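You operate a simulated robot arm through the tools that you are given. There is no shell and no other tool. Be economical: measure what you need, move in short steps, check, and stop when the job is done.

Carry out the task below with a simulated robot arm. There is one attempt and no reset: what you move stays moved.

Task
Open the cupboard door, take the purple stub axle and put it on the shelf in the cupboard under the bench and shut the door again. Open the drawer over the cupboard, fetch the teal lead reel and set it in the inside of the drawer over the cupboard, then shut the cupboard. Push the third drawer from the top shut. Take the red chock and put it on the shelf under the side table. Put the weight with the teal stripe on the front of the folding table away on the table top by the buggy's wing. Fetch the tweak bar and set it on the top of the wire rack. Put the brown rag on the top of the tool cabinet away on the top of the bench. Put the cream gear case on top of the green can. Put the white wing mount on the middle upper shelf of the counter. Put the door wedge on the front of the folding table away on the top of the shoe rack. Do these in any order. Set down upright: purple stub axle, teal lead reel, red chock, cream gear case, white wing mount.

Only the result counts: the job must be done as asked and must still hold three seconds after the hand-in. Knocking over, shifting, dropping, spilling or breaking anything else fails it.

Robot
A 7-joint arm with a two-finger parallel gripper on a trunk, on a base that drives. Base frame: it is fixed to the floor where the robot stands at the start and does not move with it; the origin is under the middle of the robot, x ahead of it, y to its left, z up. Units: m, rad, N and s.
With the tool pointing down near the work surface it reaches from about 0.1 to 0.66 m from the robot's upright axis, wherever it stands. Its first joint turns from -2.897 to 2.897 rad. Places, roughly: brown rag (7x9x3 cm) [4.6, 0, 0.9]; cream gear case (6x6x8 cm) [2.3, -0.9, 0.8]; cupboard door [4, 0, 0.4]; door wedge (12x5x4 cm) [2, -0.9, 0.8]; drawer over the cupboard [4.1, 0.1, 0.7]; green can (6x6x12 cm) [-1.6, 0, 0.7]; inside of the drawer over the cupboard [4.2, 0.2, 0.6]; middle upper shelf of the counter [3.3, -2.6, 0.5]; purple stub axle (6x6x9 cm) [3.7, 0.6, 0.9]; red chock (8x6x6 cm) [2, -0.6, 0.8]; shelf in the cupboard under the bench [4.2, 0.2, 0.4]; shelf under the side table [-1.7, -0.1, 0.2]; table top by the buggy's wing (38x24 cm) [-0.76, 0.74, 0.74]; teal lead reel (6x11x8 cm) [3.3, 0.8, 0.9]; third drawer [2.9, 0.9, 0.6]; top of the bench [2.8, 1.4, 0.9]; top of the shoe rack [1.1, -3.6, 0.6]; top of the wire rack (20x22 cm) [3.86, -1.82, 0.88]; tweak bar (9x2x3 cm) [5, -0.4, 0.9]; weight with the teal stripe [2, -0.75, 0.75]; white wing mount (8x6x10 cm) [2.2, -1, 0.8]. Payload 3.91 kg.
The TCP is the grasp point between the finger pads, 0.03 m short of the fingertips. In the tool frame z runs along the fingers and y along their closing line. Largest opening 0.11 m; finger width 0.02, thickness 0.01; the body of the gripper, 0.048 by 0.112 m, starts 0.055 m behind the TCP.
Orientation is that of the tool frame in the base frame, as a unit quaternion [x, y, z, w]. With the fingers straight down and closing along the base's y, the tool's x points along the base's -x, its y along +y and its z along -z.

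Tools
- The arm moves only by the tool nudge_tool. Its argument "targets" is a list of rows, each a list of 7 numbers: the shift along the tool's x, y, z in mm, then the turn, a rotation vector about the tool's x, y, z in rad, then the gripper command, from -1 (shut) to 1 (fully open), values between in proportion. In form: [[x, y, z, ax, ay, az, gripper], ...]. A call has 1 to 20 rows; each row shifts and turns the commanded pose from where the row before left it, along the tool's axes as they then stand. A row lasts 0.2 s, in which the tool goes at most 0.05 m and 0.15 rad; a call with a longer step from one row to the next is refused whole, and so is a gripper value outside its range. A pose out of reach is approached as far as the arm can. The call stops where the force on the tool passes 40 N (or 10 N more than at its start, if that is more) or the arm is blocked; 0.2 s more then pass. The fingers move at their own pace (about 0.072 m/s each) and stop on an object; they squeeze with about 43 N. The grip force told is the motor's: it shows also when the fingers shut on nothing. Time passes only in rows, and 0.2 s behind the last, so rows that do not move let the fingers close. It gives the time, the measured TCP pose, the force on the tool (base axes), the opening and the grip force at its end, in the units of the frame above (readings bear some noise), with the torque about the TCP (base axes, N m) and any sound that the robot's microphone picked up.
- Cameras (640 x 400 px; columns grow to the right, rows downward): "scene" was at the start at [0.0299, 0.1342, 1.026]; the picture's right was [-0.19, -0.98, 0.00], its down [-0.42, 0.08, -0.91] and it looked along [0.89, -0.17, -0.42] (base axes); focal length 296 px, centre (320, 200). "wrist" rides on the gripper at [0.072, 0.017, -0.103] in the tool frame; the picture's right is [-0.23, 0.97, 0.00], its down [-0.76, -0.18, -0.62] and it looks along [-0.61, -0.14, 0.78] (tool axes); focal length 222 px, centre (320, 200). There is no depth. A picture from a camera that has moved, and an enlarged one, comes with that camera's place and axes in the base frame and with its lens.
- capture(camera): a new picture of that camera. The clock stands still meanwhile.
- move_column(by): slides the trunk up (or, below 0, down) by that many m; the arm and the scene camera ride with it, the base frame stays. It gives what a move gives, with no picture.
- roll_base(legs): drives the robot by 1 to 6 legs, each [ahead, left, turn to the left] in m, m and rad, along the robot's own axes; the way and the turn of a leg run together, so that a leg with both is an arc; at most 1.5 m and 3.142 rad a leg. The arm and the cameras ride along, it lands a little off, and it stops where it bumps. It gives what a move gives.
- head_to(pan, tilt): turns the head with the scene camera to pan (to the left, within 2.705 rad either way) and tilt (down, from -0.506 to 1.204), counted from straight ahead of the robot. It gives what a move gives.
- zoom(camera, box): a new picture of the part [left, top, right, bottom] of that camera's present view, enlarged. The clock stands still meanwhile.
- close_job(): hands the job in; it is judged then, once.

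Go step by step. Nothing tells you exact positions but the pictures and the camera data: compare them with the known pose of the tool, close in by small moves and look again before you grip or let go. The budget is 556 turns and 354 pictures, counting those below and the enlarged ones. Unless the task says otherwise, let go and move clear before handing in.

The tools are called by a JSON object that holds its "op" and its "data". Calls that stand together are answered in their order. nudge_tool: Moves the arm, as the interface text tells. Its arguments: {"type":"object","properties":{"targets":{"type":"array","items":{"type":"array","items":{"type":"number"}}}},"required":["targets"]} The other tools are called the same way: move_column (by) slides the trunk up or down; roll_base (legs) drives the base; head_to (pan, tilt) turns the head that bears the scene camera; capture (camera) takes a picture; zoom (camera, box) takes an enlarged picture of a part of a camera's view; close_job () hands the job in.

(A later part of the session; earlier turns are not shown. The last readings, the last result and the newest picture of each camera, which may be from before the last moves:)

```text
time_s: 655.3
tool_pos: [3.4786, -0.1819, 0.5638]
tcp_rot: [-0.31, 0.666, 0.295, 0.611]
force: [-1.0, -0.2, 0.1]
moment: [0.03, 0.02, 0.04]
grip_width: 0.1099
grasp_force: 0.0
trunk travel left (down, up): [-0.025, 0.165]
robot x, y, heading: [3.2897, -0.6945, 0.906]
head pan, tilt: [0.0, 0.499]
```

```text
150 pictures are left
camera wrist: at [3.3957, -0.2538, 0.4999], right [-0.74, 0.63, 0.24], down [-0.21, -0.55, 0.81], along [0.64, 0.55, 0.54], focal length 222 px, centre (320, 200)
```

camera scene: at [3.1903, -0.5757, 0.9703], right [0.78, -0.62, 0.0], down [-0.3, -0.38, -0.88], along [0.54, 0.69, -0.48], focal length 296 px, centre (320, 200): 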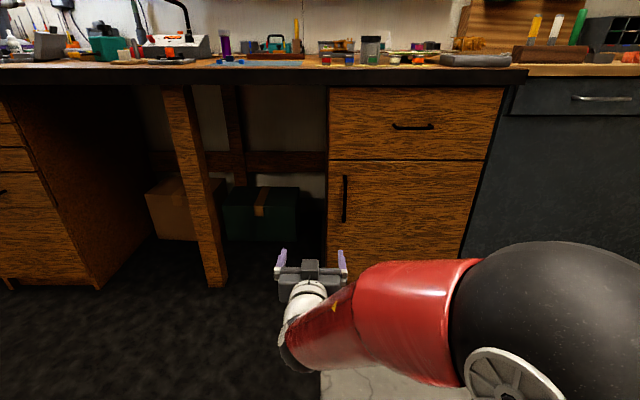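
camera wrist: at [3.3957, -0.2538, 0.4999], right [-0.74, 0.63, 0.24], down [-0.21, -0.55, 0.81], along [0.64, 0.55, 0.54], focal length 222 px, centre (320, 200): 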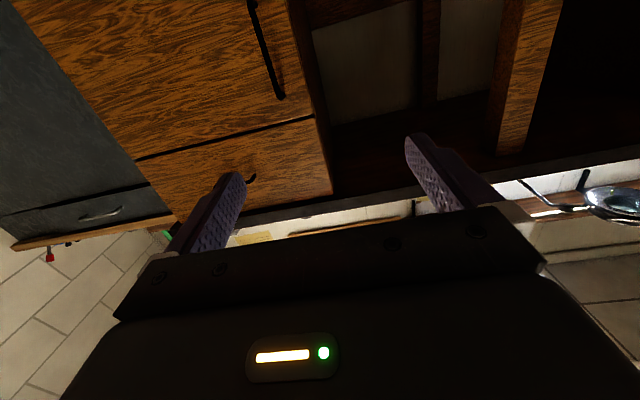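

{"op": "roll_base", "data": {"legs": [[0.28, -0.097, 0]]}}

{"op": "nudge_tool", "data": {"targets": [[30, 0, 3, 0, 0, 0, 1], [30, 0, 3, 0, 0, 0, 1]]}}

{"op": "capture", "data": {"camera": "scene"}}

{"op": "capture", "data": {"camera": "wrist"}}

```text
time_s: 657.4
tool_pos: [3.7288, -0.0202, 0.5637]
tcp_rot: [-0.31, 0.666, 0.295, 0.611]
force: [0.0, -0.2, 0.1]
moment: [-0.01, -0.02, 0.02]
grip_width: 0.1099
grasp_force: 0.0
trunk travel left (down, up): [-0.025, 0.165]
robot x, y, heading: [3.5449, -0.5294, 0.904]
head pan, tilt: [0.0, 0.499]
```

```text
time_s: 658.0
tool_pos: [3.7296, -0.0186, 0.502]
tcp_rot: [-0.311, 0.666, 0.295, 0.611]
force: [-0.1, -0.5, -0.3]
moment: [0.03, 0.01, -0.02]
grip_width: 0.11
grasp_force: 0.0
trunk travel left (down, up): [-0.025, 0.165]
robot x, y, heading: [3.5447, -0.5281, 0.903]
head pan, tilt: [0.0, 0.499]
```

```text
149 pictures are left
camera scene: at [3.4423, -0.4138, 0.9703], right [0.78, -0.62, 0.0], down [-0.3, -0.38, -0.88], along [0.54, 0.69, -0.48], focal length 296 px, centre (320, 200)
```

scene: 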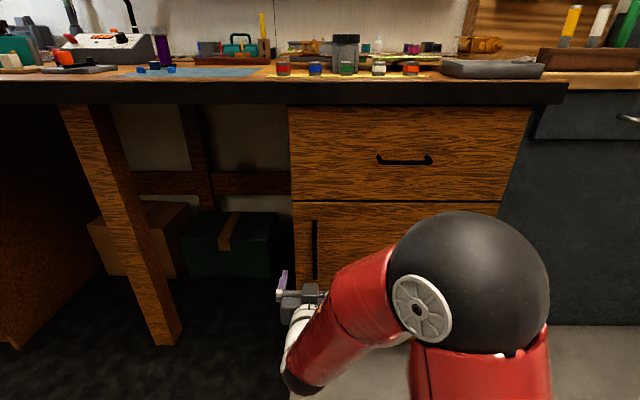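

```text
148 pictures are left
camera wrist: at [3.6475, -0.0908, 0.4389], right [-0.74, 0.63, 0.24], down [-0.21, -0.55, 0.81], along [0.64, 0.55, 0.54], focal length 222 px, centre (320, 200)
```

wrist: 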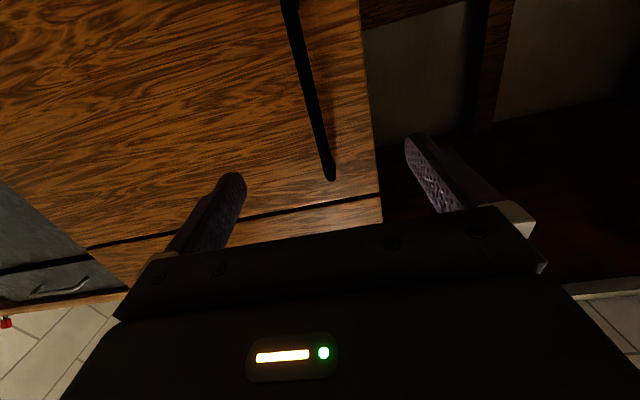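

{"op": "nudge_tool", "data": {"targets": [[-2.6, 0, 32, 0, 0, 0, 1], [-2.6, 0, 32, 0, 0, 0, 1], [-2.4, 0, 30, 0, 0, 0, 1]]}}

{"op": "capture", "data": {"camera": "wrist"}}

```text
time_s: 658.8
tool_pos: [3.7901, 0.0536, 0.5026]
tcp_rot: [-0.311, 0.665, 0.295, 0.611]
force: [1.0, -0.7, 0.2]
moment: [0.01, 0.0, -0.01]
grip_width: 0.1097
grasp_force: 0.1
trunk travel left (down, up): [-0.025, 0.165]
robot x, y, heading: [3.545, -0.5317, 0.902]
head pan, tilt: [0.0, 0.499]
```

```text
147 pictures are left
camera wrist: at [3.7073, -0.0175, 0.4391], right [-0.74, 0.63, 0.24], down [-0.21, -0.55, 0.81], along [0.64, 0.55, 0.54], focal length 222 px, centre (320, 200)
```

wrist: 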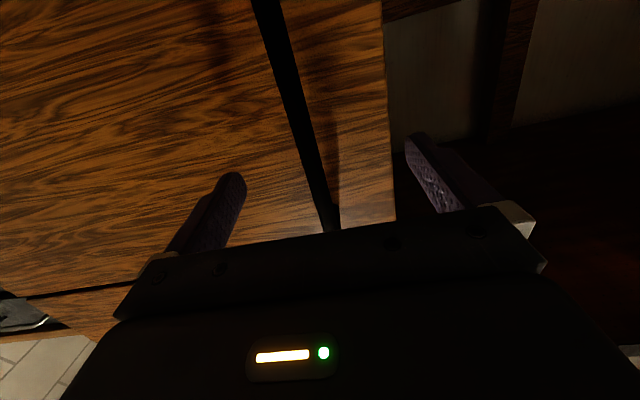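

{"op": "nudge_tool", "data": {"targets": [[0, 0, 0, 0, 0, 0, -1], [0, 0, 0, 0, 0, 0, -1], [0, 0, 0, 0, 0, 0, -1], [0, 0, 0, 0, 0, 0, -1], [0, 0, 0, 0, 0, 0, -1]]}}

{"op": "capture", "data": {"camera": "wrist"}}

```text
time_s: 660.0
tool_pos: [3.7924, 0.052, 0.5027]
tcp_rot: [-0.308, 0.667, 0.292, 0.612]
force: [8.8, -11.7, -0.1]
moment: [-0.45, -0.69, -0.26]
grip_width: 0.0117
grasp_force: 44.4
trunk travel left (down, up): [-0.025, 0.165]
robot x, y, heading: [3.5467, -0.5346, 0.902]
head pan, tilt: [0.0, 0.499]
```

```text
146 pictures are left
camera wrist: at [3.7095, -0.0189, 0.4389], right [-0.74, 0.63, 0.24], down [-0.21, -0.55, 0.81], along [0.64, 0.54, 0.54], focal length 222 px, centre (320, 200)
```

wrist: 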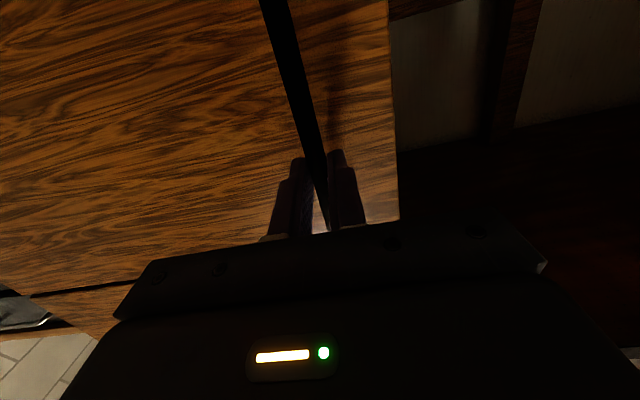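

Handle gripped. Pull the door open along its arc.

{"op": "nudge_tool", "data": {"targets": [[2.4, -3, -30, -0.05, 0, 0, -1], [2.4, -5, -30, -0.05, 0, 0, -1], [2.4, -7, -30, -0.05, 0, 0, -1], [2.4, -8, -30, -0.05, 0, 0, -1], [2.4, -8, -27, -0.05, 0, 0, -1]]}}

{"op": "capture", "data": {"camera": "scene"}}

```text
time_s: 661.0
tool_pos: [3.7517, -0.0398, 0.5025]
tcp_rot: [-0.367, 0.639, 0.351, 0.578]
force: [2.1, -0.4, -3.9]
moment: [0.41, -1.32, 0.03]
grip_width: 0.0122
grasp_force: 44.8
out of reach, approached as far as the arm can: row 4, 5
trunk travel left (down, up): [-0.025, 0.165]
robot x, y, heading: [3.543, -0.5314, 0.901]
head pan, tilt: [0.0, 0.499]
stopped in row 5: the force on the tool passed its limit at 46 N (the readings are from after the stop); the commanded pose is now the measured one
```

```text
145 pictures are left
camera scene: at [3.4429, -0.4135, 0.9702], right [0.78, -0.62, 0.0], down [-0.3, -0.38, -0.88], along [0.55, 0.69, -0.48], focal length 296 px, centre (320, 200)
```

scene: 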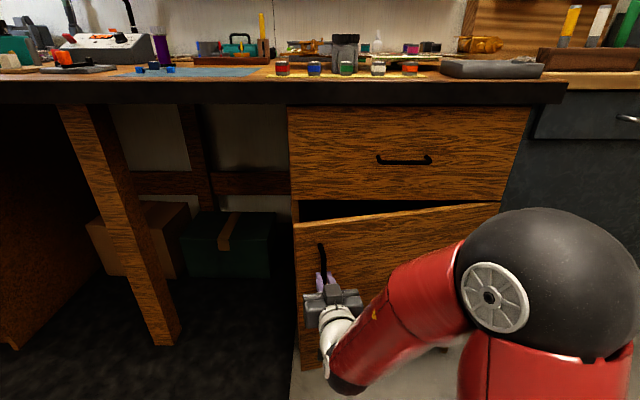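

{"op": "roll_base", "data": {"legs": [[-0.1, -0.05, 0]]}}

{"op": "capture", "data": {"camera": "scene"}}

```text
time_s: 662.2
tool_pos: [3.729, -0.149, 0.502]
tcp_rot: [-0.367, 0.639, 0.351, 0.577]
force: [-9.5, 1.5, -4.6]
moment: [-1.04, -0.48, 0.09]
grip_width: 0.012
grasp_force: 44.7
trunk travel left (down, up): [-0.025, 0.165]
robot x, y, heading: [3.5218, -0.6405, 0.897]
head pan, tilt: [0.0, 0.499]
```

```text
144 pictures are left
camera scene: at [3.4199, -0.5232, 0.9702], right [0.78, -0.62, 0.0], down [-0.3, -0.38, -0.88], along [0.55, 0.69, -0.48], focal length 296 px, centre (320, 200)
```

scene: 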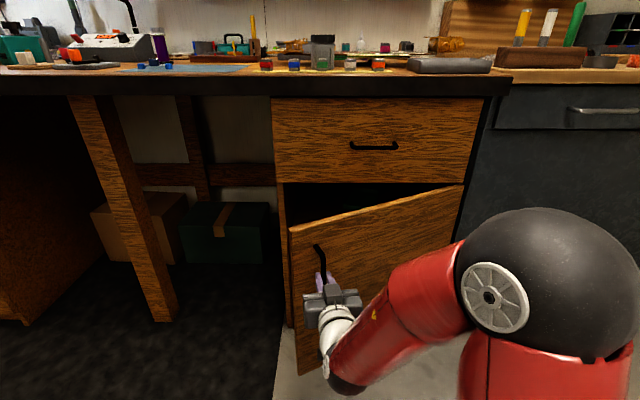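

{"op": "nudge_tool", "data": {"targets": [[0, 0, 0, -0.12, 0, 0, -1], [0, 0, 0, -0.12, 0, 0, -1], [0, 0, 0, -0.12, 0, 0, -1]]}}

{"op": "roll_base", "data": {"legs": [[-0.1, -0.09, 0]]}}

{"op": "capture", "data": {"camera": "scene"}}

```text
time_s: 663.0
tool_pos: [3.7282, -0.1487, 0.5027]
tcp_rot: [-0.367, 0.639, 0.352, 0.577]
force: [-0.7, 0.5, -0.2]
moment: [-0.64, -0.68, 0.0]
grip_width: 0.0119
grasp_force: 45.1
out of reach, approached as far as the arm can: row 1, 2, 3
trunk travel left (down, up): [-0.025, 0.165]
robot x, y, heading: [3.5204, -0.6398, 0.897]
head pan, tilt: [0.0, 0.499]
```

```text
time_s: 664.3
tool_pos: [3.7382, -0.2833, 0.5035]
tcp_rot: [-0.366, 0.64, 0.35, 0.578]
force: [-20.4, -4.2, -0.7]
moment: [-0.92, -0.51, 0.18]
grip_width: 0.0118
grasp_force: 44.7
trunk travel left (down, up): [-0.025, 0.165]
robot x, y, heading: [3.5263, -0.7753, 0.897]
head pan, tilt: [0.0, 0.499]
```

```text
143 pictures are left
camera scene: at [3.4281, -0.6575, 0.9702], right [0.78, -0.62, 0.0], down [-0.3, -0.38, -0.88], along [0.55, 0.69, -0.48], focal length 296 px, centre (320, 200)
```

scene: 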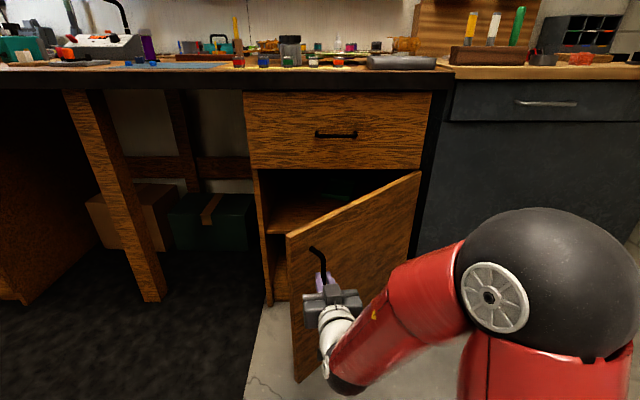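

{"op": "roll_base", "data": {"legs": [[-0.06, -0.13, 0]]}}

{"op": "capture", "data": {"camera": "scene"}}

```text
time_s: 665.3
tool_pos: [3.7465, -0.3208, 0.5032]
tcp_rot: [-0.376, 0.634, 0.357, 0.574]
force: [-0.1, 0.3, 1.9]
moment: [-0.75, -0.7, -0.01]
grip_width: 0.0117
grasp_force: 45.2
trunk travel left (down, up): [-0.025, 0.165]
robot x, y, heading: [3.547, -0.8188, 0.905]
head pan, tilt: [0.0, 0.499]
stopped in leg 1: the force on the tool passed its limit at 46 N (the readings are from after the stop); the commanded pose is now the measured one
```

```text
142 pictures are left
camera scene: at [3.4475, -0.6979, 0.9703], right [0.79, -0.62, 0.0], down [-0.3, -0.38, -0.88], along [0.54, 0.69, -0.48], focal length 296 px, centre (320, 200)
```

scene: 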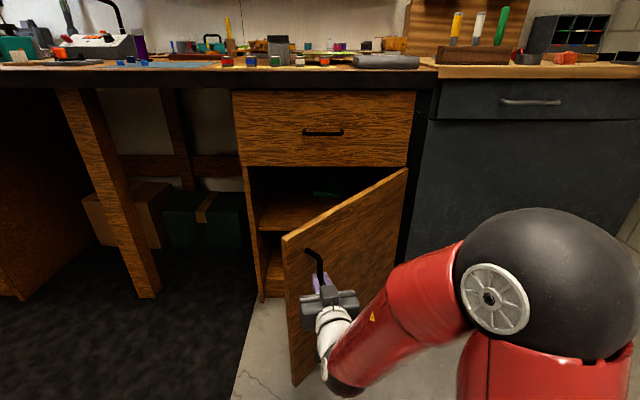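

Release the handle, go round the door's edge and push it wide from the inside.

{"op": "nudge_tool", "data": {"targets": [[0, 0, 0, 0, 0, 0, 0], [0, 0, 0, 0, 0, 0, 0], [0, 0, -30, 0, 0, 0, 0], [0, 0, -40, 0, 0, 0, 0]]}}

{"op": "roll_base", "data": {"legs": [[-0.15, 0, 0], [0, 0.3, 0], [0.32, 0, 0]]}}

{"op": "nudge_tool", "data": {"targets": [[0, 0, 0, 0, 0, 0, -1], [0, 0, 0, 0, 0, 0, -1], [0, 0, 0, 0, 0, 0, -1]]}}

{"op": "capture", "data": {"camera": "scene"}}

{"op": "capture", "data": {"camera": "wrist"}}

```text
time_s: 666.3
tool_pos: [3.7358, -0.3194, 0.5155]
tcp_rot: [-0.375, 0.635, 0.357, 0.574]
force: [1.0, 0.0, -0.1]
moment: [0.01, 0.0, 0.04]
grip_width: 0.0551
grasp_force: 0.0
out of reach, approached as far as the arm can: row 3, 4
trunk travel left (down, up): [-0.025, 0.165]
robot x, y, heading: [3.5481, -0.8114, 0.904]
head pan, tilt: [0.0, 0.499]
```

```text
time_s: 671.0
tool_pos: [3.6039, -0.0005, 0.5152]
tcp_rot: [-0.376, 0.634, 0.357, 0.573]
force: [-0.1, -0.5, 0.1]
moment: [-0.01, 0.02, -0.01]
grip_width: 0.0549
grasp_force: 0.0
trunk travel left (down, up): [-0.025, 0.165]
robot x, y, heading: [3.4204, -0.4935, 0.909]
head pan, tilt: [0.0, 0.499]
```

```text
time_s: 671.8
tool_pos: [3.6024, -0.0001, 0.5154]
tcp_rot: [-0.376, 0.635, 0.357, 0.573]
force: [-0.4, 0.1, 0.3]
moment: [0.04, -0.02, 0.01]
grip_width: 0.0001
grasp_force: 37.4
trunk travel left (down, up): [-0.025, 0.165]
robot x, y, heading: [3.4183, -0.4966, 0.904]
head pan, tilt: [0.0, 0.499]
```

```text
141 pictures are left
camera scene: at [3.3165, -0.3792, 0.9703], right [0.79, -0.62, 0.0], down [-0.3, -0.38, -0.88], along [0.54, 0.69, -0.48], focal length 296 px, centre (320, 200)
```

scene: 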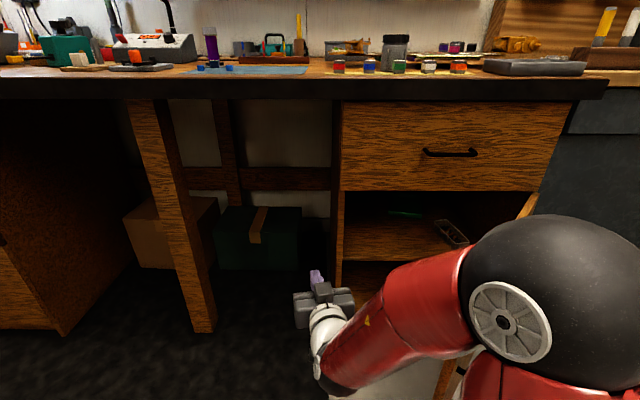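

```text
140 pictures are left
camera wrist: at [3.537, -0.0878, 0.4534], right [-0.85, 0.47, 0.25], down [-0.08, -0.58, 0.81], along [0.52, 0.67, 0.53], focal length 222 px, centre (320, 200)
```

wrist: 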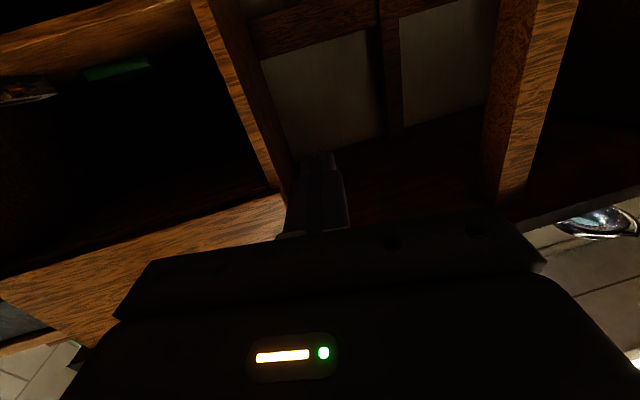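

{"op": "nudge_tool", "data": {"targets": [[0, -44.2, -8.5, 0, 0, 0, -1], [0, -44.2, -8.5, 0, 0, 0, -1], [0, -44.2, -8.5, 0, 0, 0, -1], [0, -44.2, -8.5, 0, 0, 0, -1], [0, -44.2, -8.5, 0, 0, 0, -1], [0, -44.2, -8.5, 0, 0, 0, -1], [0, -44.2, -8.5, 0, 0, 0, -1], [0, -44.2, -8.5, 0, 0, 0, -1], [0, -44.2, -8.5, 0, 0, 0, -1], [0, -44.2, -8.5, 0, 0, 0, -1]]}}

{"op": "capture", "data": {"camera": "scene"}}

```text
time_s: 674.0
tool_pos: [3.6223, -0.0047, 0.5179]
tcp_rot: [-0.376, 0.635, 0.357, 0.573]
force: [0.1, 0.3, -0.3]
moment: [-0.01, -0.02, -0.02]
grip_width: 0.0
grasp_force: 37.8
out of reach, approached as far as the arm can: row 1, 2, 3, 4, 5, 6, 7, 8, 9, 10
trunk travel left (down, up): [-0.025, 0.165]
robot x, y, heading: [3.4165, -0.4948, 0.902]
head pan, tilt: [0.0, 0.499]
```

```text
139 pictures are left
camera scene: at [3.3165, -0.3792, 0.9703], right [0.79, -0.62, 0.0], down [-0.3, -0.38, -0.88], along [0.54, 0.69, -0.48], focal length 296 px, centre (320, 200)
```

scene: 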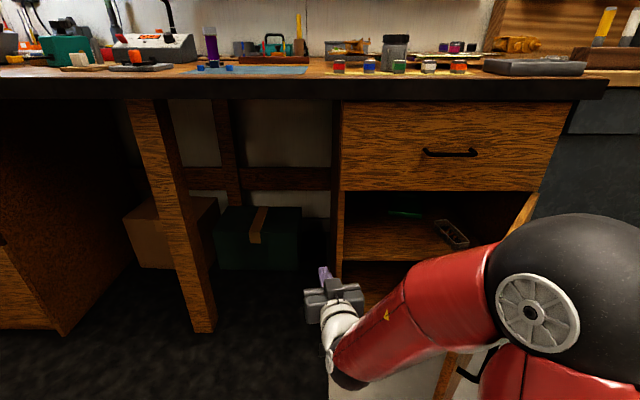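

{"op": "roll_base", "data": {"legs": [[-0.12, 0, 0], [0, -0.44, 0]]}}

{"op": "capture", "data": {"camera": "scene"}}

```text
time_s: 676.4
tool_pos: [3.6629, -0.1931, 0.5182]
tcp_rot: [-0.384, 0.63, 0.361, 0.57]
force: [-1.8, -0.2, 1.2]
moment: [-0.02, -0.02, -0.09]
grip_width: 0.0
grasp_force: 37.9
trunk travel left (down, up): [-0.025, 0.165]
robot x, y, heading: [3.4699, -0.6866, 0.9]
head pan, tilt: [0.0, 0.499]
stopped in leg 2: the force on the tool passed its limit at 66 N (the readings are from after the stop); the commanded pose is now the measured one
```

```text
138 pictures are left
camera scene: at [3.3639, -0.5694, 0.9703], right [0.79, -0.62, 0.0], down [-0.3, -0.38, -0.88], along [0.54, 0.69, -0.48], focal length 296 px, centre (320, 200)
```

scene: 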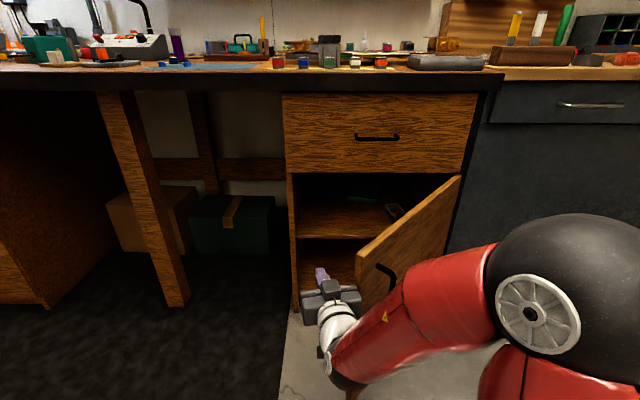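

The forearm meets the door edge from there. I'll go to the left of the door and sweep the arm round to the right instead.

{"op": "roll_base", "data": {"legs": [[0, 0.36, 0], [0.1, 0, 0]]}}

{"op": "nudge_tool", "data": {"targets": [[0, -46, 3, 0.09, 0, 0, -1], [0, -46, 3, 0.09, 0, 0, -1], [0, -46, 3, 0.09, 0, 0, -1], [0, -46, 3, 0.09, 0, 0, -1], [0, -46, 3, 0.09, 0, 0, -1], [0, -46, 3, 0.09, 0, 0, -1]]}}

{"op": "capture", "data": {"camera": "scene"}}

```text
time_s: 679.5
tool_pos: [3.4398, 0.1087, 0.5181]
tcp_rot: [-0.383, 0.63, 0.361, 0.571]
force: [-0.6, 0.1, 1.1]
moment: [0.03, -0.03, 0.0]
grip_width: 0.0002
grasp_force: 37.3
trunk travel left (down, up): [-0.025, 0.165]
robot x, y, heading: [3.2451, -0.3842, 0.902]
head pan, tilt: [0.0, 0.499]
```

```text
time_s: 680.9
tool_pos: [3.6626, -0.0513, 0.5161]
tcp_rot: [-0.218, 0.704, 0.179, 0.652]
force: [-0.6, -0.2, 0.2]
moment: [0.02, 0.02, 0.04]
grip_width: 0.0
grasp_force: 37.6
trunk travel left (down, up): [-0.025, 0.165]
robot x, y, heading: [3.2451, -0.3848, 0.905]
head pan, tilt: [0.0, 0.499]
```

```text
137 pictures are left
camera scene: at [3.1419, -0.2676, 0.9703], right [0.79, -0.62, 0.0], down [-0.3, -0.38, -0.88], along [0.54, 0.69, -0.48], focal length 296 px, centre (320, 200)
```

scene: 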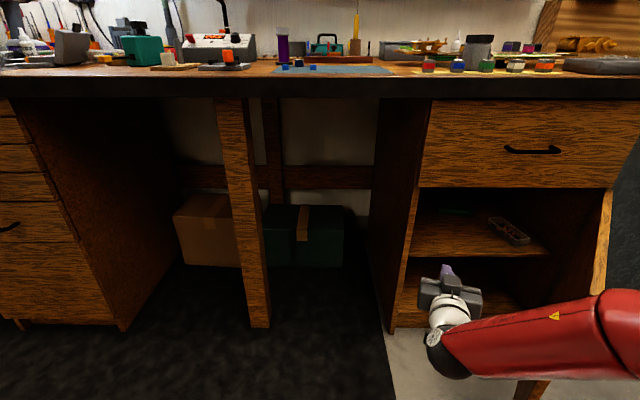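

{"op": "nudge_tool", "data": {"targets": [[0, -46, 3, 0.09, 0, 0, -1], [0, -46, 3, 0.09, 0, 0, -1], [0, -46, 3, 0.09, 0, 0, -1], [0, -46, 3, 0.09, 0, 0, -1], [0, -46, 3, 0.09, 0, 0, -1], [0, -46, 3, 0.09, 0, 0, -1]]}}

{"op": "head_to", "data": {"pan": -0.5, "tilt": 0.5}}

{"op": "capture", "data": {"camera": "scene"}}

```text
time_s: 682.3
tool_pos: [3.7728, -0.3019, 0.5283]
tcp_rot: [-0.036, 0.726, -0.014, 0.686]
force: [0.2, 0.5, 0.3]
moment: [-0.03, 0.02, 0.03]
grip_width: 0.0
grasp_force: 37.4
trunk travel left (down, up): [-0.025, 0.165]
robot x, y, heading: [3.2458, -0.3832, 0.911]
head pan, tilt: [0.0, 0.499]
```

```text
time_s: 683.2
tool_pos: [3.7735, -0.3003, 0.528]
tcp_rot: [-0.036, 0.726, -0.014, 0.686]
force: [0.5, 0.4, 0.3]
moment: [0.0, 0.02, 0.02]
grip_width: 0.0001
grasp_force: 37.8
trunk travel left (down, up): [-0.025, 0.165]
robot x, y, heading: [3.2411, -0.3832, 0.906]
head pan, tilt: [-0.499, 0.499]
```

```text
136 pictures are left
camera scene: at [3.1694, -0.3033, 0.9703], right [0.4, -0.92, 0.0], down [-0.44, -0.19, -0.88], along [0.81, 0.35, -0.48], focal length 296 px, centre (320, 200)
```

scene: 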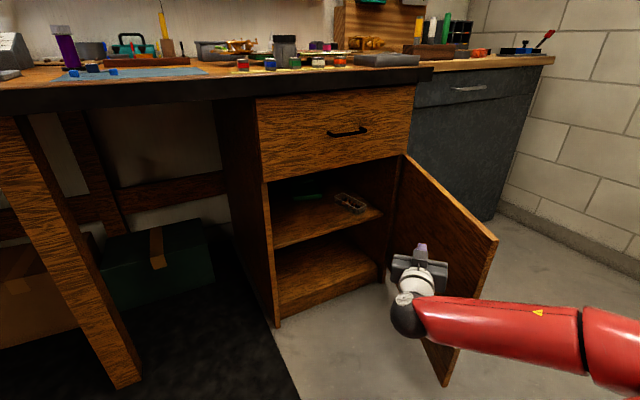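

{"op": "roll_base", "data": {"legs": [[0, -0.25, 0]]}}

{"op": "capture", "data": {"camera": "scene"}}

```text
time_s: 685.0
tool_pos: [3.9694, -0.4544, 0.5281]
tcp_rot: [-0.036, 0.726, -0.014, 0.686]
force: [-0.5, 0.3, -0.9]
moment: [-0.03, -0.04, -0.02]
grip_width: 0.0001
grasp_force: 37.5
trunk travel left (down, up): [-0.025, 0.165]
robot x, y, heading: [3.4429, -0.5389, 0.904]
head pan, tilt: [-0.499, 0.499]
```

```text
135 pictures are left
camera scene: at [3.3658, -0.4573, 0.9703], right [0.4, -0.92, 0.0], down [-0.44, -0.19, -0.88], along [0.81, 0.35, -0.48], focal length 296 px, centre (320, 200)
```

scene: 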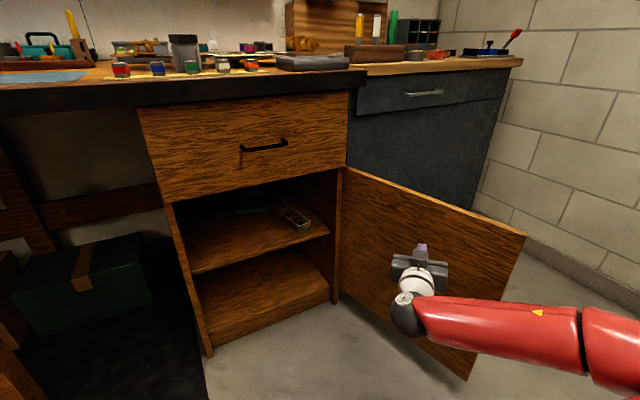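

Door is wide open. Now swing the arm back, raise the trunk and go for the stub axle on the bench.

{"op": "roll_base", "data": {"legs": [[0, 0.3, 0], [-0.25, 0, 0]]}}

{"op": "nudge_tool", "data": {"targets": [[0, 46, -8, -0.09, 0, 0, 1], [0, 46, -8, -0.09, 0, 0, 1], [0, 46, -8, -0.09, 0, 0, 1], [0, 46, -8, -0.09, 0, 0, 1], [0, 46, -8, -0.09, 0, 0, 1], [0, 46, -8, -0.09, 0, 0, 1], [0, 46, -8, -0.09, 0, 0, 1], [0, 46, -8, -0.09, 0, 0, 1], [0, 46, -8, -0.09, 0, 0, 1], [0, 30, -5, -0.06, 0, 0, 1]]}}

{"op": "move_column", "data": {"by": 0.165}}

```text
time_s: 688.5
tool_pos: [3.5781, -0.4688, 0.5275]
tcp_rot: [-0.036, 0.726, -0.014, 0.686]
force: [-0.3, 0.9, -0.4]
moment: [-0.03, -0.02, -0.01]
grip_width: 0.0003
grasp_force: 37.5
trunk travel left (down, up): [-0.025, 0.165]
robot x, y, heading: [3.049, -0.5506, 0.904]
head pan, tilt: [-0.499, 0.499]
```

```text
time_s: 690.7
tool_pos: [3.338, -0.101, 0.5157]
tcp_rot: [-0.322, 0.665, 0.293, 0.607]
force: [0.0, -0.2, 0.5]
moment: [0.02, 0.0, 0.01]
grip_width: 0.1099
grasp_force: 0.1
out of reach, approached as far as the arm can: row 8
trunk travel left (down, up): [-0.025, 0.165]
robot x, y, heading: [3.0492, -0.5536, 0.901]
head pan, tilt: [-0.499, 0.499]
```

```text
time_s: 692.6
tool_pos: [3.338, -0.101, 0.6802]
tcp_rot: [-0.321, 0.666, 0.292, 0.607]
force: [0.0, 0.0, -1.0]
moment: [0.01, 0.01, 0.01]
grip_width: 0.1098
grasp_force: 0.2
trunk travel left (down, up): [-0.19, 0.0]
robot x, y, heading: [3.0469, -0.5515, 0.905]
head pan, tilt: [-0.499, 0.499]
```

{"op": "nudge_tool", "data": {"targets": [[0, 0, 0, 0, 0.15, 0, 1], [0, 0, 0, 0, 0.15, 0, 1], [0, 0, 0, 0, 0.15, 0, 1], [0, 0, 0, 0, 0.15, 0, 1], [-34.5, 0, -28.9, 0, 0, 0, 1], [-34.5, 0, -28.9, 0, 0, 0, 1], [-34.5, 0, -28.9, 0, 0, 0, 1], [-34.5, 0, -28.9, 0, 0, 0, 1], [-34.5, 0, -28.9, 0, 0, 0, 1], [-34.5, 0, -28.9, 0, 0, 0, 1], [-34.5, 0, -28.9, 0, 0, 0, 1]]}}

{"op": "roll_base", "data": {"legs": [[0.15, 0.17, 0]]}}

{"op": "head_to", "data": {"pan": 0, "tilt": 0.3}}

{"op": "capture", "data": {"camera": "scene"}}

{"op": "capture", "data": {"camera": "wrist"}}

```text
time_s: 695.0
tool_pos: [3.3368, -0.1049, 0.9959]
tcp_rot: [-0.395, 0.815, 0.185, 0.383]
force: [-0.7, -0.9, -0.3]
moment: [0.0, 0.0, 0.02]
grip_width: 0.1104
grasp_force: 0.0
trunk travel left (down, up): [-0.19, 0.0]
robot x, y, heading: [3.0495, -0.5538, 0.904]
head pan, tilt: [-0.499, 0.499]
```

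```text
time_s: 696.7
tool_pos: [3.2942, 0.1213, 0.9976]
tcp_rot: [-0.394, 0.815, 0.184, 0.384]
force: [-0.4, -1.0, 0.6]
moment: [0.02, -0.01, 0.0]
grip_width: 0.1101
grasp_force: 0.1
trunk travel left (down, up): [-0.19, 0.0]
robot x, y, heading: [3.0055, -0.3272, 0.907]
head pan, tilt: [-0.499, 0.499]
```

```text
time_s: 697.6
tool_pos: [3.2928, 0.119, 0.9952]
tcp_rot: [-0.395, 0.814, 0.186, 0.383]
force: [-0.3, 0.6, -0.1]
moment: [0.02, 0.0, 0.01]
grip_width: 0.1101
grasp_force: 0.0
trunk travel left (down, up): [-0.19, 0.0]
robot x, y, heading: [3.0035, -0.3258, 0.904]
head pan, tilt: [0.0, 0.3]
```

```text
134 pictures are left
camera scene: at [2.9048, -0.2092, 1.1537], right [0.79, -0.62, 0.0], down [-0.18, -0.23, -0.96], along [0.59, 0.75, -0.3], focal length 296 px, centre (320, 200)
```

scene: 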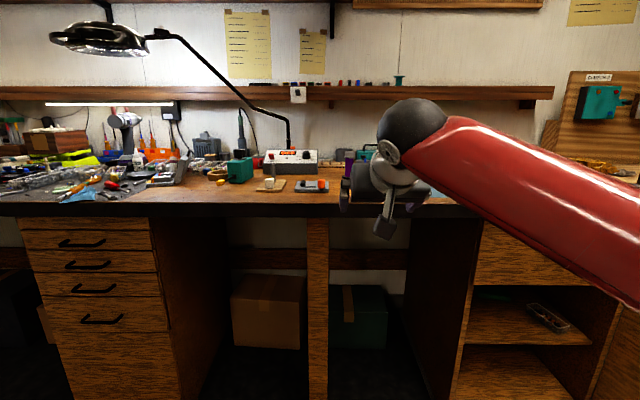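

```text
133 pictures are left
camera wrist: at [3.2023, 0.0323, 1.0063], right [-0.67, 0.72, 0.17], down [0.14, -0.11, 0.98], along [0.73, 0.69, -0.03], focal length 222 px, centre (320, 200)
```

wrist: 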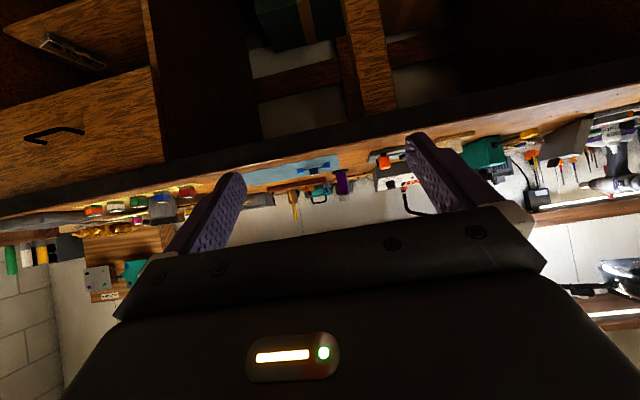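

Aligned with the axle. Drive in toward the bench and look.

{"op": "roll_base", "data": {"legs": [[0.44, 0, 0]]}}

{"op": "capture", "data": {"camera": "wrist"}}

{"op": "capture", "data": {"camera": "scene"}}

```text
time_s: 700.3
tool_pos: [3.5675, 0.4658, 0.9966]
tcp_rot: [-0.393, 0.815, 0.185, 0.384]
force: [0.5, 0.3, 0.1]
moment: [-0.03, 0.01, -0.01]
grip_width: 0.11
grasp_force: 0.0
trunk travel left (down, up): [-0.19, 0.0]
robot x, y, heading: [3.2774, 0.0176, 0.905]
head pan, tilt: [0.0, 0.3]
```

```text
132 pictures are left
camera wrist: at [3.4762, 0.3788, 1.0063], right [-0.67, 0.72, 0.17], down [0.14, -0.11, 0.98], along [0.73, 0.69, -0.03], focal length 222 px, centre (320, 200)
```

wrist: 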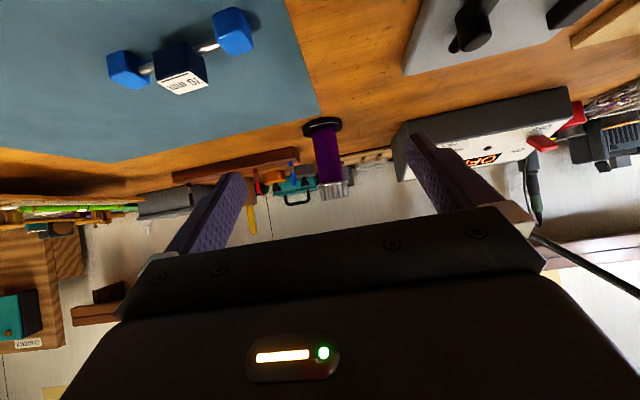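

```text
131 pictures are left
camera scene: at [3.1779, 0.1381, 1.1537], right [0.79, -0.62, 0.0], down [-0.18, -0.23, -0.96], along [0.59, 0.75, -0.3], focal length 296 px, centre (320, 200)
```

scene: 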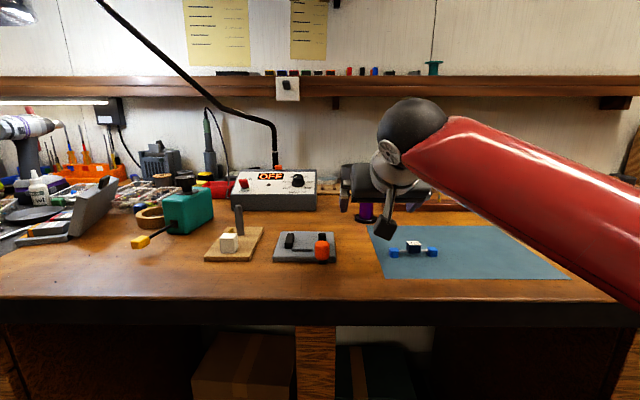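

{"op": "roll_base", "data": {"legs": [[0.085, 0, 0]]}}

{"op": "capture", "data": {"camera": "wrist"}}

```text
time_s: 701.4
tool_pos: [3.621, 0.533, 0.996]
tcp_rot: [-0.394, 0.815, 0.185, 0.384]
force: [-0.9, -0.3, 0.0]
moment: [0.02, 0.0, -0.03]
grip_width: 0.1104
grasp_force: 0.1
trunk travel left (down, up): [-0.19, 0.0]
robot x, y, heading: [3.3296, 0.087, 0.904]
head pan, tilt: [0.0, 0.3]
```

```text
130 pictures are left
camera wrist: at [3.5292, 0.446, 1.0063], right [-0.67, 0.72, 0.17], down [0.14, -0.11, 0.98], along [0.73, 0.69, -0.03], focal length 222 px, centre (320, 200)
```

wrist: 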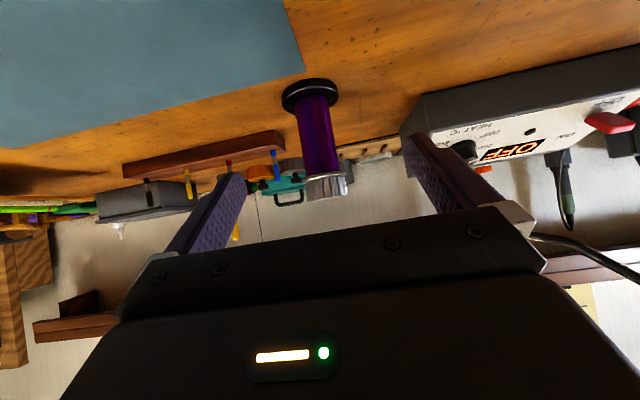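

{"op": "nudge_tool", "data": {"targets": [[-4, -2, 29, 0, 0, 0, 0.3], [-4, -2, 29, 0, 0, 0, 0.3], [-4, -2, 29, 0, 0, 0, 0.3]]}}

{"op": "capture", "data": {"camera": "wrist"}}

{"op": "zoom", "data": {"camera": "scene", "box": [260, 120, 460, 260]}}

```text
time_s: 702.2
tool_pos: [3.6723, 0.5877, 0.9502]
tcp_rot: [-0.393, 0.815, 0.184, 0.384]
force: [-0.3, -0.7, -0.7]
moment: [-0.01, 0.0, 0.01]
grip_width: 0.0712
grasp_force: 0.1
trunk travel left (down, up): [-0.19, 0.0]
robot x, y, heading: [3.3315, 0.084, 0.899]
head pan, tilt: [0.0, 0.3]
```

```text
129 pictures are left
camera wrist: at [3.5804, 0.5012, 0.9598], right [-0.67, 0.72, 0.17], down [0.14, -0.11, 0.98], along [0.73, 0.69, -0.03], focal length 222 px, centre (320, 200)
```

wrist: 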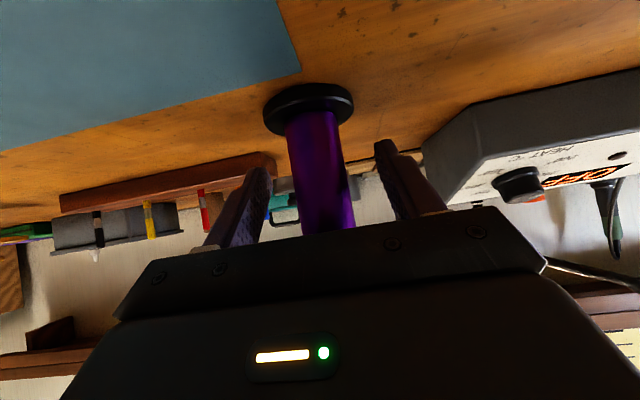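

```text
2.86 times, centred on (360, 190) of scene
camera zoom: at [3.2309, 0.2052, 1.1537], right [0.79, -0.62, 0.0], down [-0.18, -0.23, -0.96], along [0.59, 0.75, -0.3], focal length 846 px, centre (206, 229)
```

zoom: 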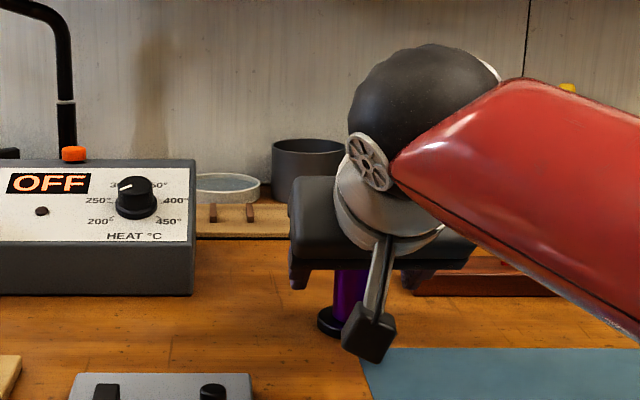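

{"op": "nudge_tool", "data": {"targets": [[-2, 0, 7, 0, 0, 0, 0.3], [0, 0, 0, 0, 0, 0, -1], [0, 0, 0, 0, 0, 0, -1], [0, 0, 0, 0, 0, 0, -1], [-12, 0, -10, 0, 0, 0, -1], [-25, 0, -21, 0, 0, 0, -1]]}}

{"op": "capture", "data": {"camera": "wrist"}}

```text
time_s: 703.6
tool_pos: [3.6754, 0.5915, 0.996]
tcp_rot: [-0.393, 0.815, 0.184, 0.384]
force: [0.3, -0.2, -0.9]
moment: [0.02, 0.03, 0.01]
grip_width: 0.0306
grasp_force: 42.6
trunk travel left (down, up): [-0.19, 0.0]
robot x, y, heading: [3.3331, 0.0857, 0.907]
head pan, tilt: [0.0, 0.3]
```

```text
127 pictures are left
camera wrist: at [3.5848, 0.5054, 1.0058], right [-0.67, 0.72, 0.17], down [0.14, -0.11, 0.98], along [0.73, 0.69, -0.03], focal length 222 px, centre (320, 200)
```

wrist: 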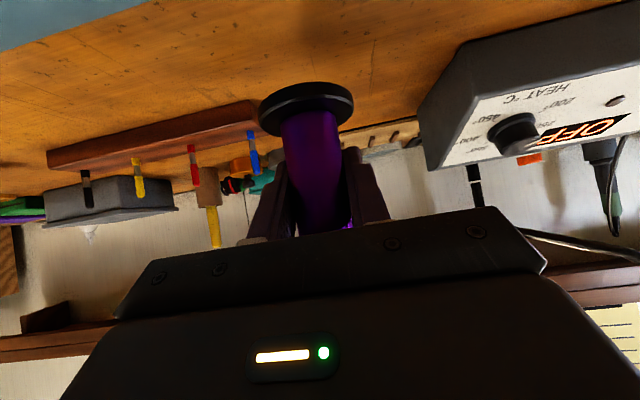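

Axle held. Back away, move to the cupboard and lower.

{"op": "roll_base", "data": {"legs": [[-0.6, 0, 0], [0, -0.54, 0]]}}

{"op": "move_column", "data": {"by": -0.18}}

{"op": "nudge_tool", "data": {"targets": [[34.5, 0, 28.9, 0, 0, 0, -1], [34.5, 0, 28.9, 0, 0, 0, -1], [34.5, 0, 28.9, 0, 0, 0, -1], [34.5, 0, 28.9, 0, 0, 0, -1], [34.5, 0, 28.9, 0, 0, 0, -1], [34.5, 0, 28.9, 0, 0, 0, -1], [15, 0, 12.6, 0, 0, 0, -1]]}}

{"op": "head_to", "data": {"pan": 0, "tilt": 0.5}}

{"op": "capture", "data": {"camera": "scene"}}

{"op": "capture", "data": {"camera": "wrist"}}

```text
time_s: 709.7
tool_pos: [3.7235, -0.2113, 0.9954]
tcp_rot: [-0.391, 0.816, 0.183, 0.385]
force: [-0.6, -0.1, -0.8]
moment: [0.01, 0.03, 0.01]
grip_width: 0.0302
grasp_force: 43.6
trunk travel left (down, up): [-0.19, 0.0]
robot x, y, heading: [3.3792, -0.7162, 0.897]
head pan, tilt: [0.0, 0.3]
```

```text
time_s: 711.7
tool_pos: [3.7234, -0.2116, 0.8148]
tcp_rot: [-0.391, 0.816, 0.183, 0.384]
force: [0.2, 0.8, -0.6]
moment: [-0.01, 0.01, -0.03]
grip_width: 0.0302
grasp_force: 42.8
trunk travel left (down, up): [-0.01, 0.18]
robot x, y, heading: [3.3765, -0.7125, 0.9]
head pan, tilt: [0.0, 0.3]
```

```text
time_s: 713.3
tool_pos: [3.7245, -0.2106, 0.526]
tcp_rot: [-0.392, 0.816, 0.184, 0.384]
force: [-0.6, -0.1, -0.6]
moment: [-0.02, -0.02, -0.03]
grip_width: 0.0304
grasp_force: 42.8
trunk travel left (down, up): [-0.01, 0.18]
robot x, y, heading: [3.3759, -0.7176, 0.897]
head pan, tilt: [0.0, 0.3]
```

```text
time_s: 714.0
tool_pos: [3.7236, -0.2113, 0.5272]
tcp_rot: [-0.392, 0.815, 0.184, 0.384]
force: [-0.9, 0.1, -0.7]
moment: [0.04, 0.04, 0.02]
grip_width: 0.0302
grasp_force: 43.2
trunk travel left (down, up): [-0.01, 0.18]
robot x, y, heading: [3.3763, -0.7164, 0.901]
head pan, tilt: [0.0, 0.499]
```

```text
126 pictures are left
camera scene: at [3.2751, -0.5983, 0.9553], right [0.78, -0.62, 0.0], down [-0.3, -0.37, -0.88], along [0.55, 0.69, -0.48], focal length 296 px, centre (320, 200)
```

scene: 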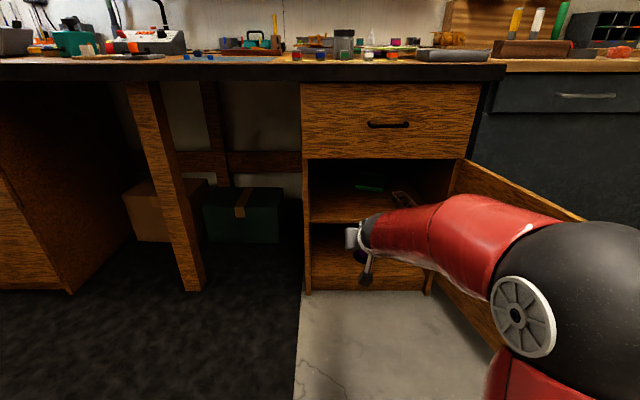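

```text
125 pictures are left
camera wrist: at [3.6321, -0.297, 0.5365], right [-0.67, 0.72, 0.17], down [0.14, -0.11, 0.98], along [0.73, 0.68, -0.03], focal length 222 px, centre (320, 200)
```

wrist: 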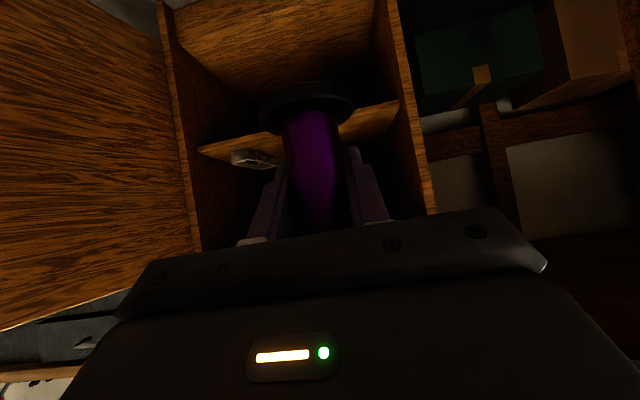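

{"op": "nudge_tool", "data": {"targets": [[21, 0, 17.5, 0, 0, 0, -1]]}}

{"op": "roll_base", "data": {"legs": [[0.25, 0.05, 0]]}}

{"op": "capture", "data": {"camera": "wrist"}}

{"op": "capture", "data": {"camera": "scene"}}

```text
time_s: 714.4
tool_pos: [3.7249, -0.2099, 0.4992]
tcp_rot: [-0.391, 0.816, 0.183, 0.384]
force: [0.8, 0.0, -0.6]
moment: [0.0, 0.04, 0.03]
grip_width: 0.0303
grasp_force: 43.6
trunk travel left (down, up): [-0.01, 0.18]
robot x, y, heading: [3.3778, -0.7146, 0.899]
head pan, tilt: [0.0, 0.499]
```

```text
time_s: 716.2
tool_pos: [3.8417, 0.0155, 0.5004]
tcp_rot: [-0.391, 0.816, 0.184, 0.385]
force: [0.1, 1.6, -1.5]
moment: [0.02, -0.02, 0.0]
grip_width: 0.0303
grasp_force: 42.7
trunk travel left (down, up): [-0.01, 0.18]
robot x, y, heading: [3.4901, -0.491, 0.903]
head pan, tilt: [0.0, 0.499]
```

```text
124 pictures are left
camera wrist: at [3.7485, -0.0717, 0.5096], right [-0.67, 0.72, 0.17], down [0.14, -0.11, 0.98], along [0.73, 0.68, -0.03], focal length 222 px, centre (320, 200)
```

wrist: 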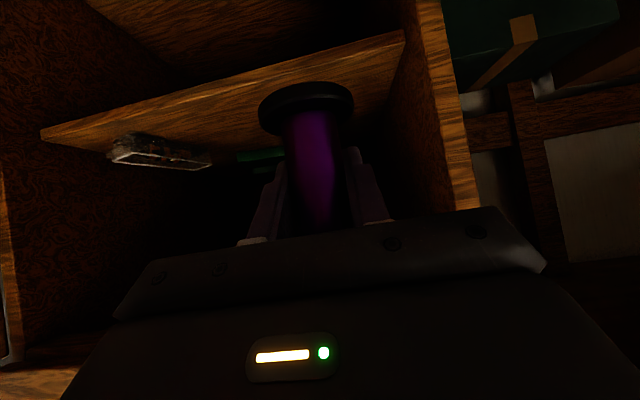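

```text
123 pictures are left
camera scene: at [3.3907, -0.3727, 0.9553], right [0.78, -0.62, 0.0], down [-0.3, -0.37, -0.88], along [0.55, 0.69, -0.48], focal length 296 px, centre (320, 200)
```

scene: 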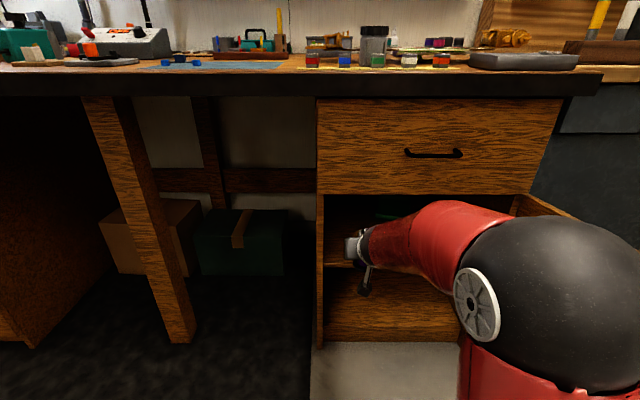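

{"op": "roll_base", "data": {"legs": [[0.14, 0, 0]]}}

{"op": "capture", "data": {"camera": "wrist"}}

{"op": "nudge_tool", "data": {"targets": [[9.2, 0, 7.7, 0, 0, 0, -1], [9.2, 0, 7.7, 0, 0, 0, -1], [5.4, 0, 4.5, 0, 0, 0, -1], [3.1, 0, 2.6, 0, 0, 0, -1]]}}

```text
time_s: 717.6
tool_pos: [3.9283, 0.1241, 0.4995]
tcp_rot: [-0.392, 0.816, 0.183, 0.384]
force: [0.2, 0.7, -0.7]
moment: [0.02, -0.02, 0.01]
grip_width: 0.0306
grasp_force: 43.5
trunk travel left (down, up): [-0.01, 0.18]
robot x, y, heading: [3.5773, -0.3828, 0.902]
head pan, tilt: [0.0, 0.499]
```

```text
122 pictures are left
camera wrist: at [3.8363, 0.0377, 0.5096], right [-0.67, 0.72, 0.17], down [0.14, -0.11, 0.98], along [0.73, 0.68, -0.03], focal length 222 px, centre (320, 200)
```

wrist: 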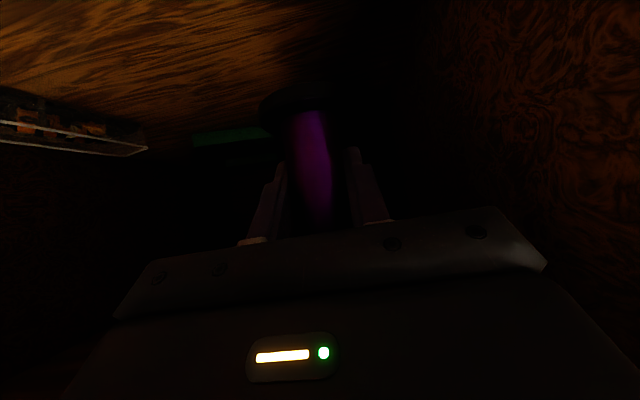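

```text
time_s: 718.6
tool_pos: [3.9291, 0.1261, 0.4699]
tcp_rot: [-0.389, 0.817, 0.183, 0.385]
force: [0.0, 0.9, -1.1]
moment: [0.02, 0.01, -0.04]
grip_width: 0.0303
grasp_force: 43.5
out of reach, approached as far as the arm can: row 1
trunk travel left (down, up): [-0.01, 0.18]
robot x, y, heading: [3.5818, -0.3767, 0.895]
head pan, tilt: [0.0, 0.499]
```

{"op": "nudge_tool", "data": {"targets": [[3.1, 0, 2.6, 0, 0, 0, -1], [3.1, 0, 2.6, 0, 0, 0, -1], [3.1, 0, 2.6, 0, 0, 0, -1], [3.1, 0, 2.6, 0, 0, 0, -1]]}}

```text
time_s: 719.6
tool_pos: [3.9288, 0.1246, 0.455]
tcp_rot: [-0.391, 0.816, 0.183, 0.384]
force: [-0.7, -1.0, -1.1]
moment: [0.01, 0.01, 0.01]
grip_width: 0.0301
grasp_force: 42.8
trunk travel left (down, up): [-0.01, 0.18]
robot x, y, heading: [3.5813, -0.3779, 0.898]
head pan, tilt: [0.0, 0.499]
```

{"op": "nudge_tool", "data": {"targets": [[2, 0, 1.7, 0, 0, 0, -1], [2, 0, 1.7, 0, 0, 0, -1], [2, 0, 1.7, 0, 0, 0, -1], [0, 0, 0, 0, 0, 0, -1]]}}

{"op": "zoom", "data": {"camera": "wrist", "box": [180, 40, 420, 220]}}

```text
time_s: 720.6
tool_pos: [3.9299, 0.1236, 0.4459]
tcp_rot: [-0.391, 0.816, 0.183, 0.384]
force: [1.1, -0.9, -1.0]
moment: [0.03, -0.02, -0.03]
grip_width: 0.0305
grasp_force: 42.9
trunk travel left (down, up): [-0.01, 0.18]
robot x, y, heading: [3.5798, -0.3803, 0.895]
head pan, tilt: [0.0, 0.499]
```

```text
2.22 times, centred on (300, 130) of wrist
camera zoom: at [3.837, 0.0381, 0.4563], right [-0.67, 0.72, 0.17], down [0.14, -0.11, 0.98], along [0.73, 0.68, -0.03], focal length 494 px, centre (364, 356)
```

zoom: 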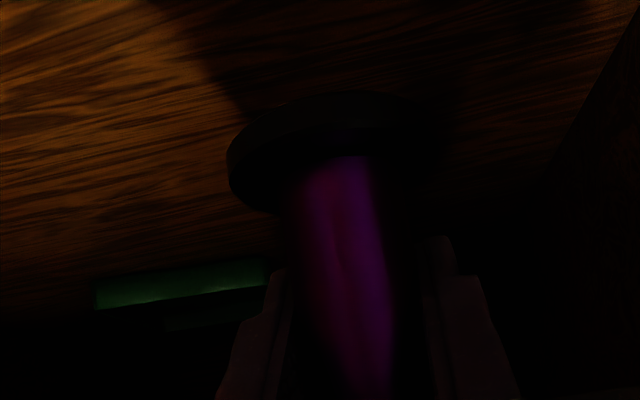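

{"op": "nudge_tool", "data": {"targets": [[2, 0, 1.7, 0, 0, 0, -1], [2, 0, 1.7, 0, 0, 0, -1], [2, 0, 1.7, 0, 0, 0, -1], [0, 0, 0, 0, 0, 0, -1]]}}

```text
time_s: 721.6
tool_pos: [3.9299, 0.1245, 0.4364]
tcp_rot: [-0.391, 0.816, 0.183, 0.384]
force: [0.4, 0.1, -1.6]
moment: [0.02, -0.01, 0.0]
grip_width: 0.0299
grasp_force: 43.0
trunk travel left (down, up): [-0.01, 0.18]
robot x, y, heading: [3.579, -0.3814, 0.899]
head pan, tilt: [0.0, 0.499]
```

{"op": "nudge_tool", "data": {"targets": [[2, 0, 1.7, 0, 0, 0, -1], [2, 0, 1.7, 0, 0, 0, -1], [2, 0, 1.7, 0, 0, 0, -1], [0, 0, 0, 0, 0, 0, -1]]}}

```text
time_s: 722.6
tool_pos: [3.9287, 0.1255, 0.4302]
tcp_rot: [-0.39, 0.816, 0.183, 0.385]
force: [0.2, -0.1, -1.8]
moment: [-0.01, 0.01, 0.01]
grip_width: 0.0302
grasp_force: 43.4
trunk travel left (down, up): [-0.01, 0.18]
robot x, y, heading: [3.5824, -0.3839, 0.9]
head pan, tilt: [0.0, 0.499]
```

{"op": "nudge_tool", "data": {"targets": [[2, 0, 1.7, 0, 0, 0, -1], [2, 0, 1.7, 0, 0, 0, -1], [2, 0, 1.7, 0, 0, 0, -1], [0, 0, 0, 0, 0, 0, -1]]}}

{"op": "capture", "data": {"camera": "wrist"}}

```text
time_s: 723.6
tool_pos: [3.9297, 0.1239, 0.4221]
tcp_rot: [-0.391, 0.817, 0.182, 0.384]
force: [0.0, 0.5, -1.5]
moment: [-0.01, -0.01, 0.0]
grip_width: 0.0303
grasp_force: 42.7
trunk travel left (down, up): [-0.01, 0.18]
robot x, y, heading: [3.5813, -0.3832, 0.902]
head pan, tilt: [0.0, 0.499]
```

```text
120 pictures are left
camera wrist: at [3.8371, 0.0383, 0.4323], right [-0.67, 0.72, 0.17], down [0.14, -0.11, 0.98], along [0.73, 0.68, -0.03], focal length 222 px, centre (320, 200)
```

wrist: 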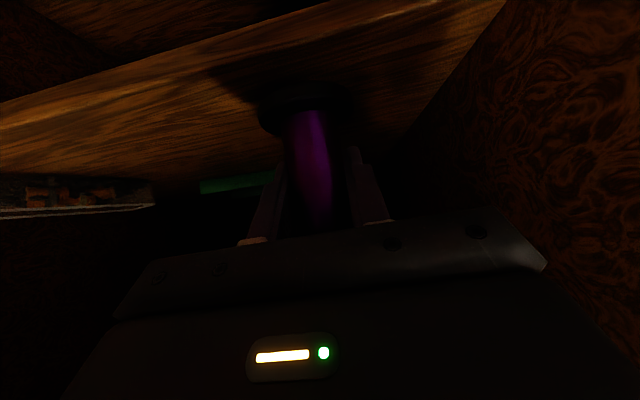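

{"op": "nudge_tool", "data": {"targets": [[2, 0, 1.7, 0, 0, 0, -1], [2, 0, 1.7, 0, 0, 0, -1], [2, 0, 1.7, 0, 0, 0, -1], [0, 0, 0, 0, 0, 0, -1]]}}

```text
time_s: 724.6
tool_pos: [3.9297, 0.1238, 0.4142]
tcp_rot: [-0.39, 0.817, 0.183, 0.384]
force: [-0.4, 0.0, -0.8]
moment: [-0.01, -0.01, 0.02]
grip_width: 0.0301
grasp_force: 42.8
trunk travel left (down, up): [-0.01, 0.18]
robot x, y, heading: [3.5806, -0.381, 0.891]
head pan, tilt: [0.0, 0.499]
```

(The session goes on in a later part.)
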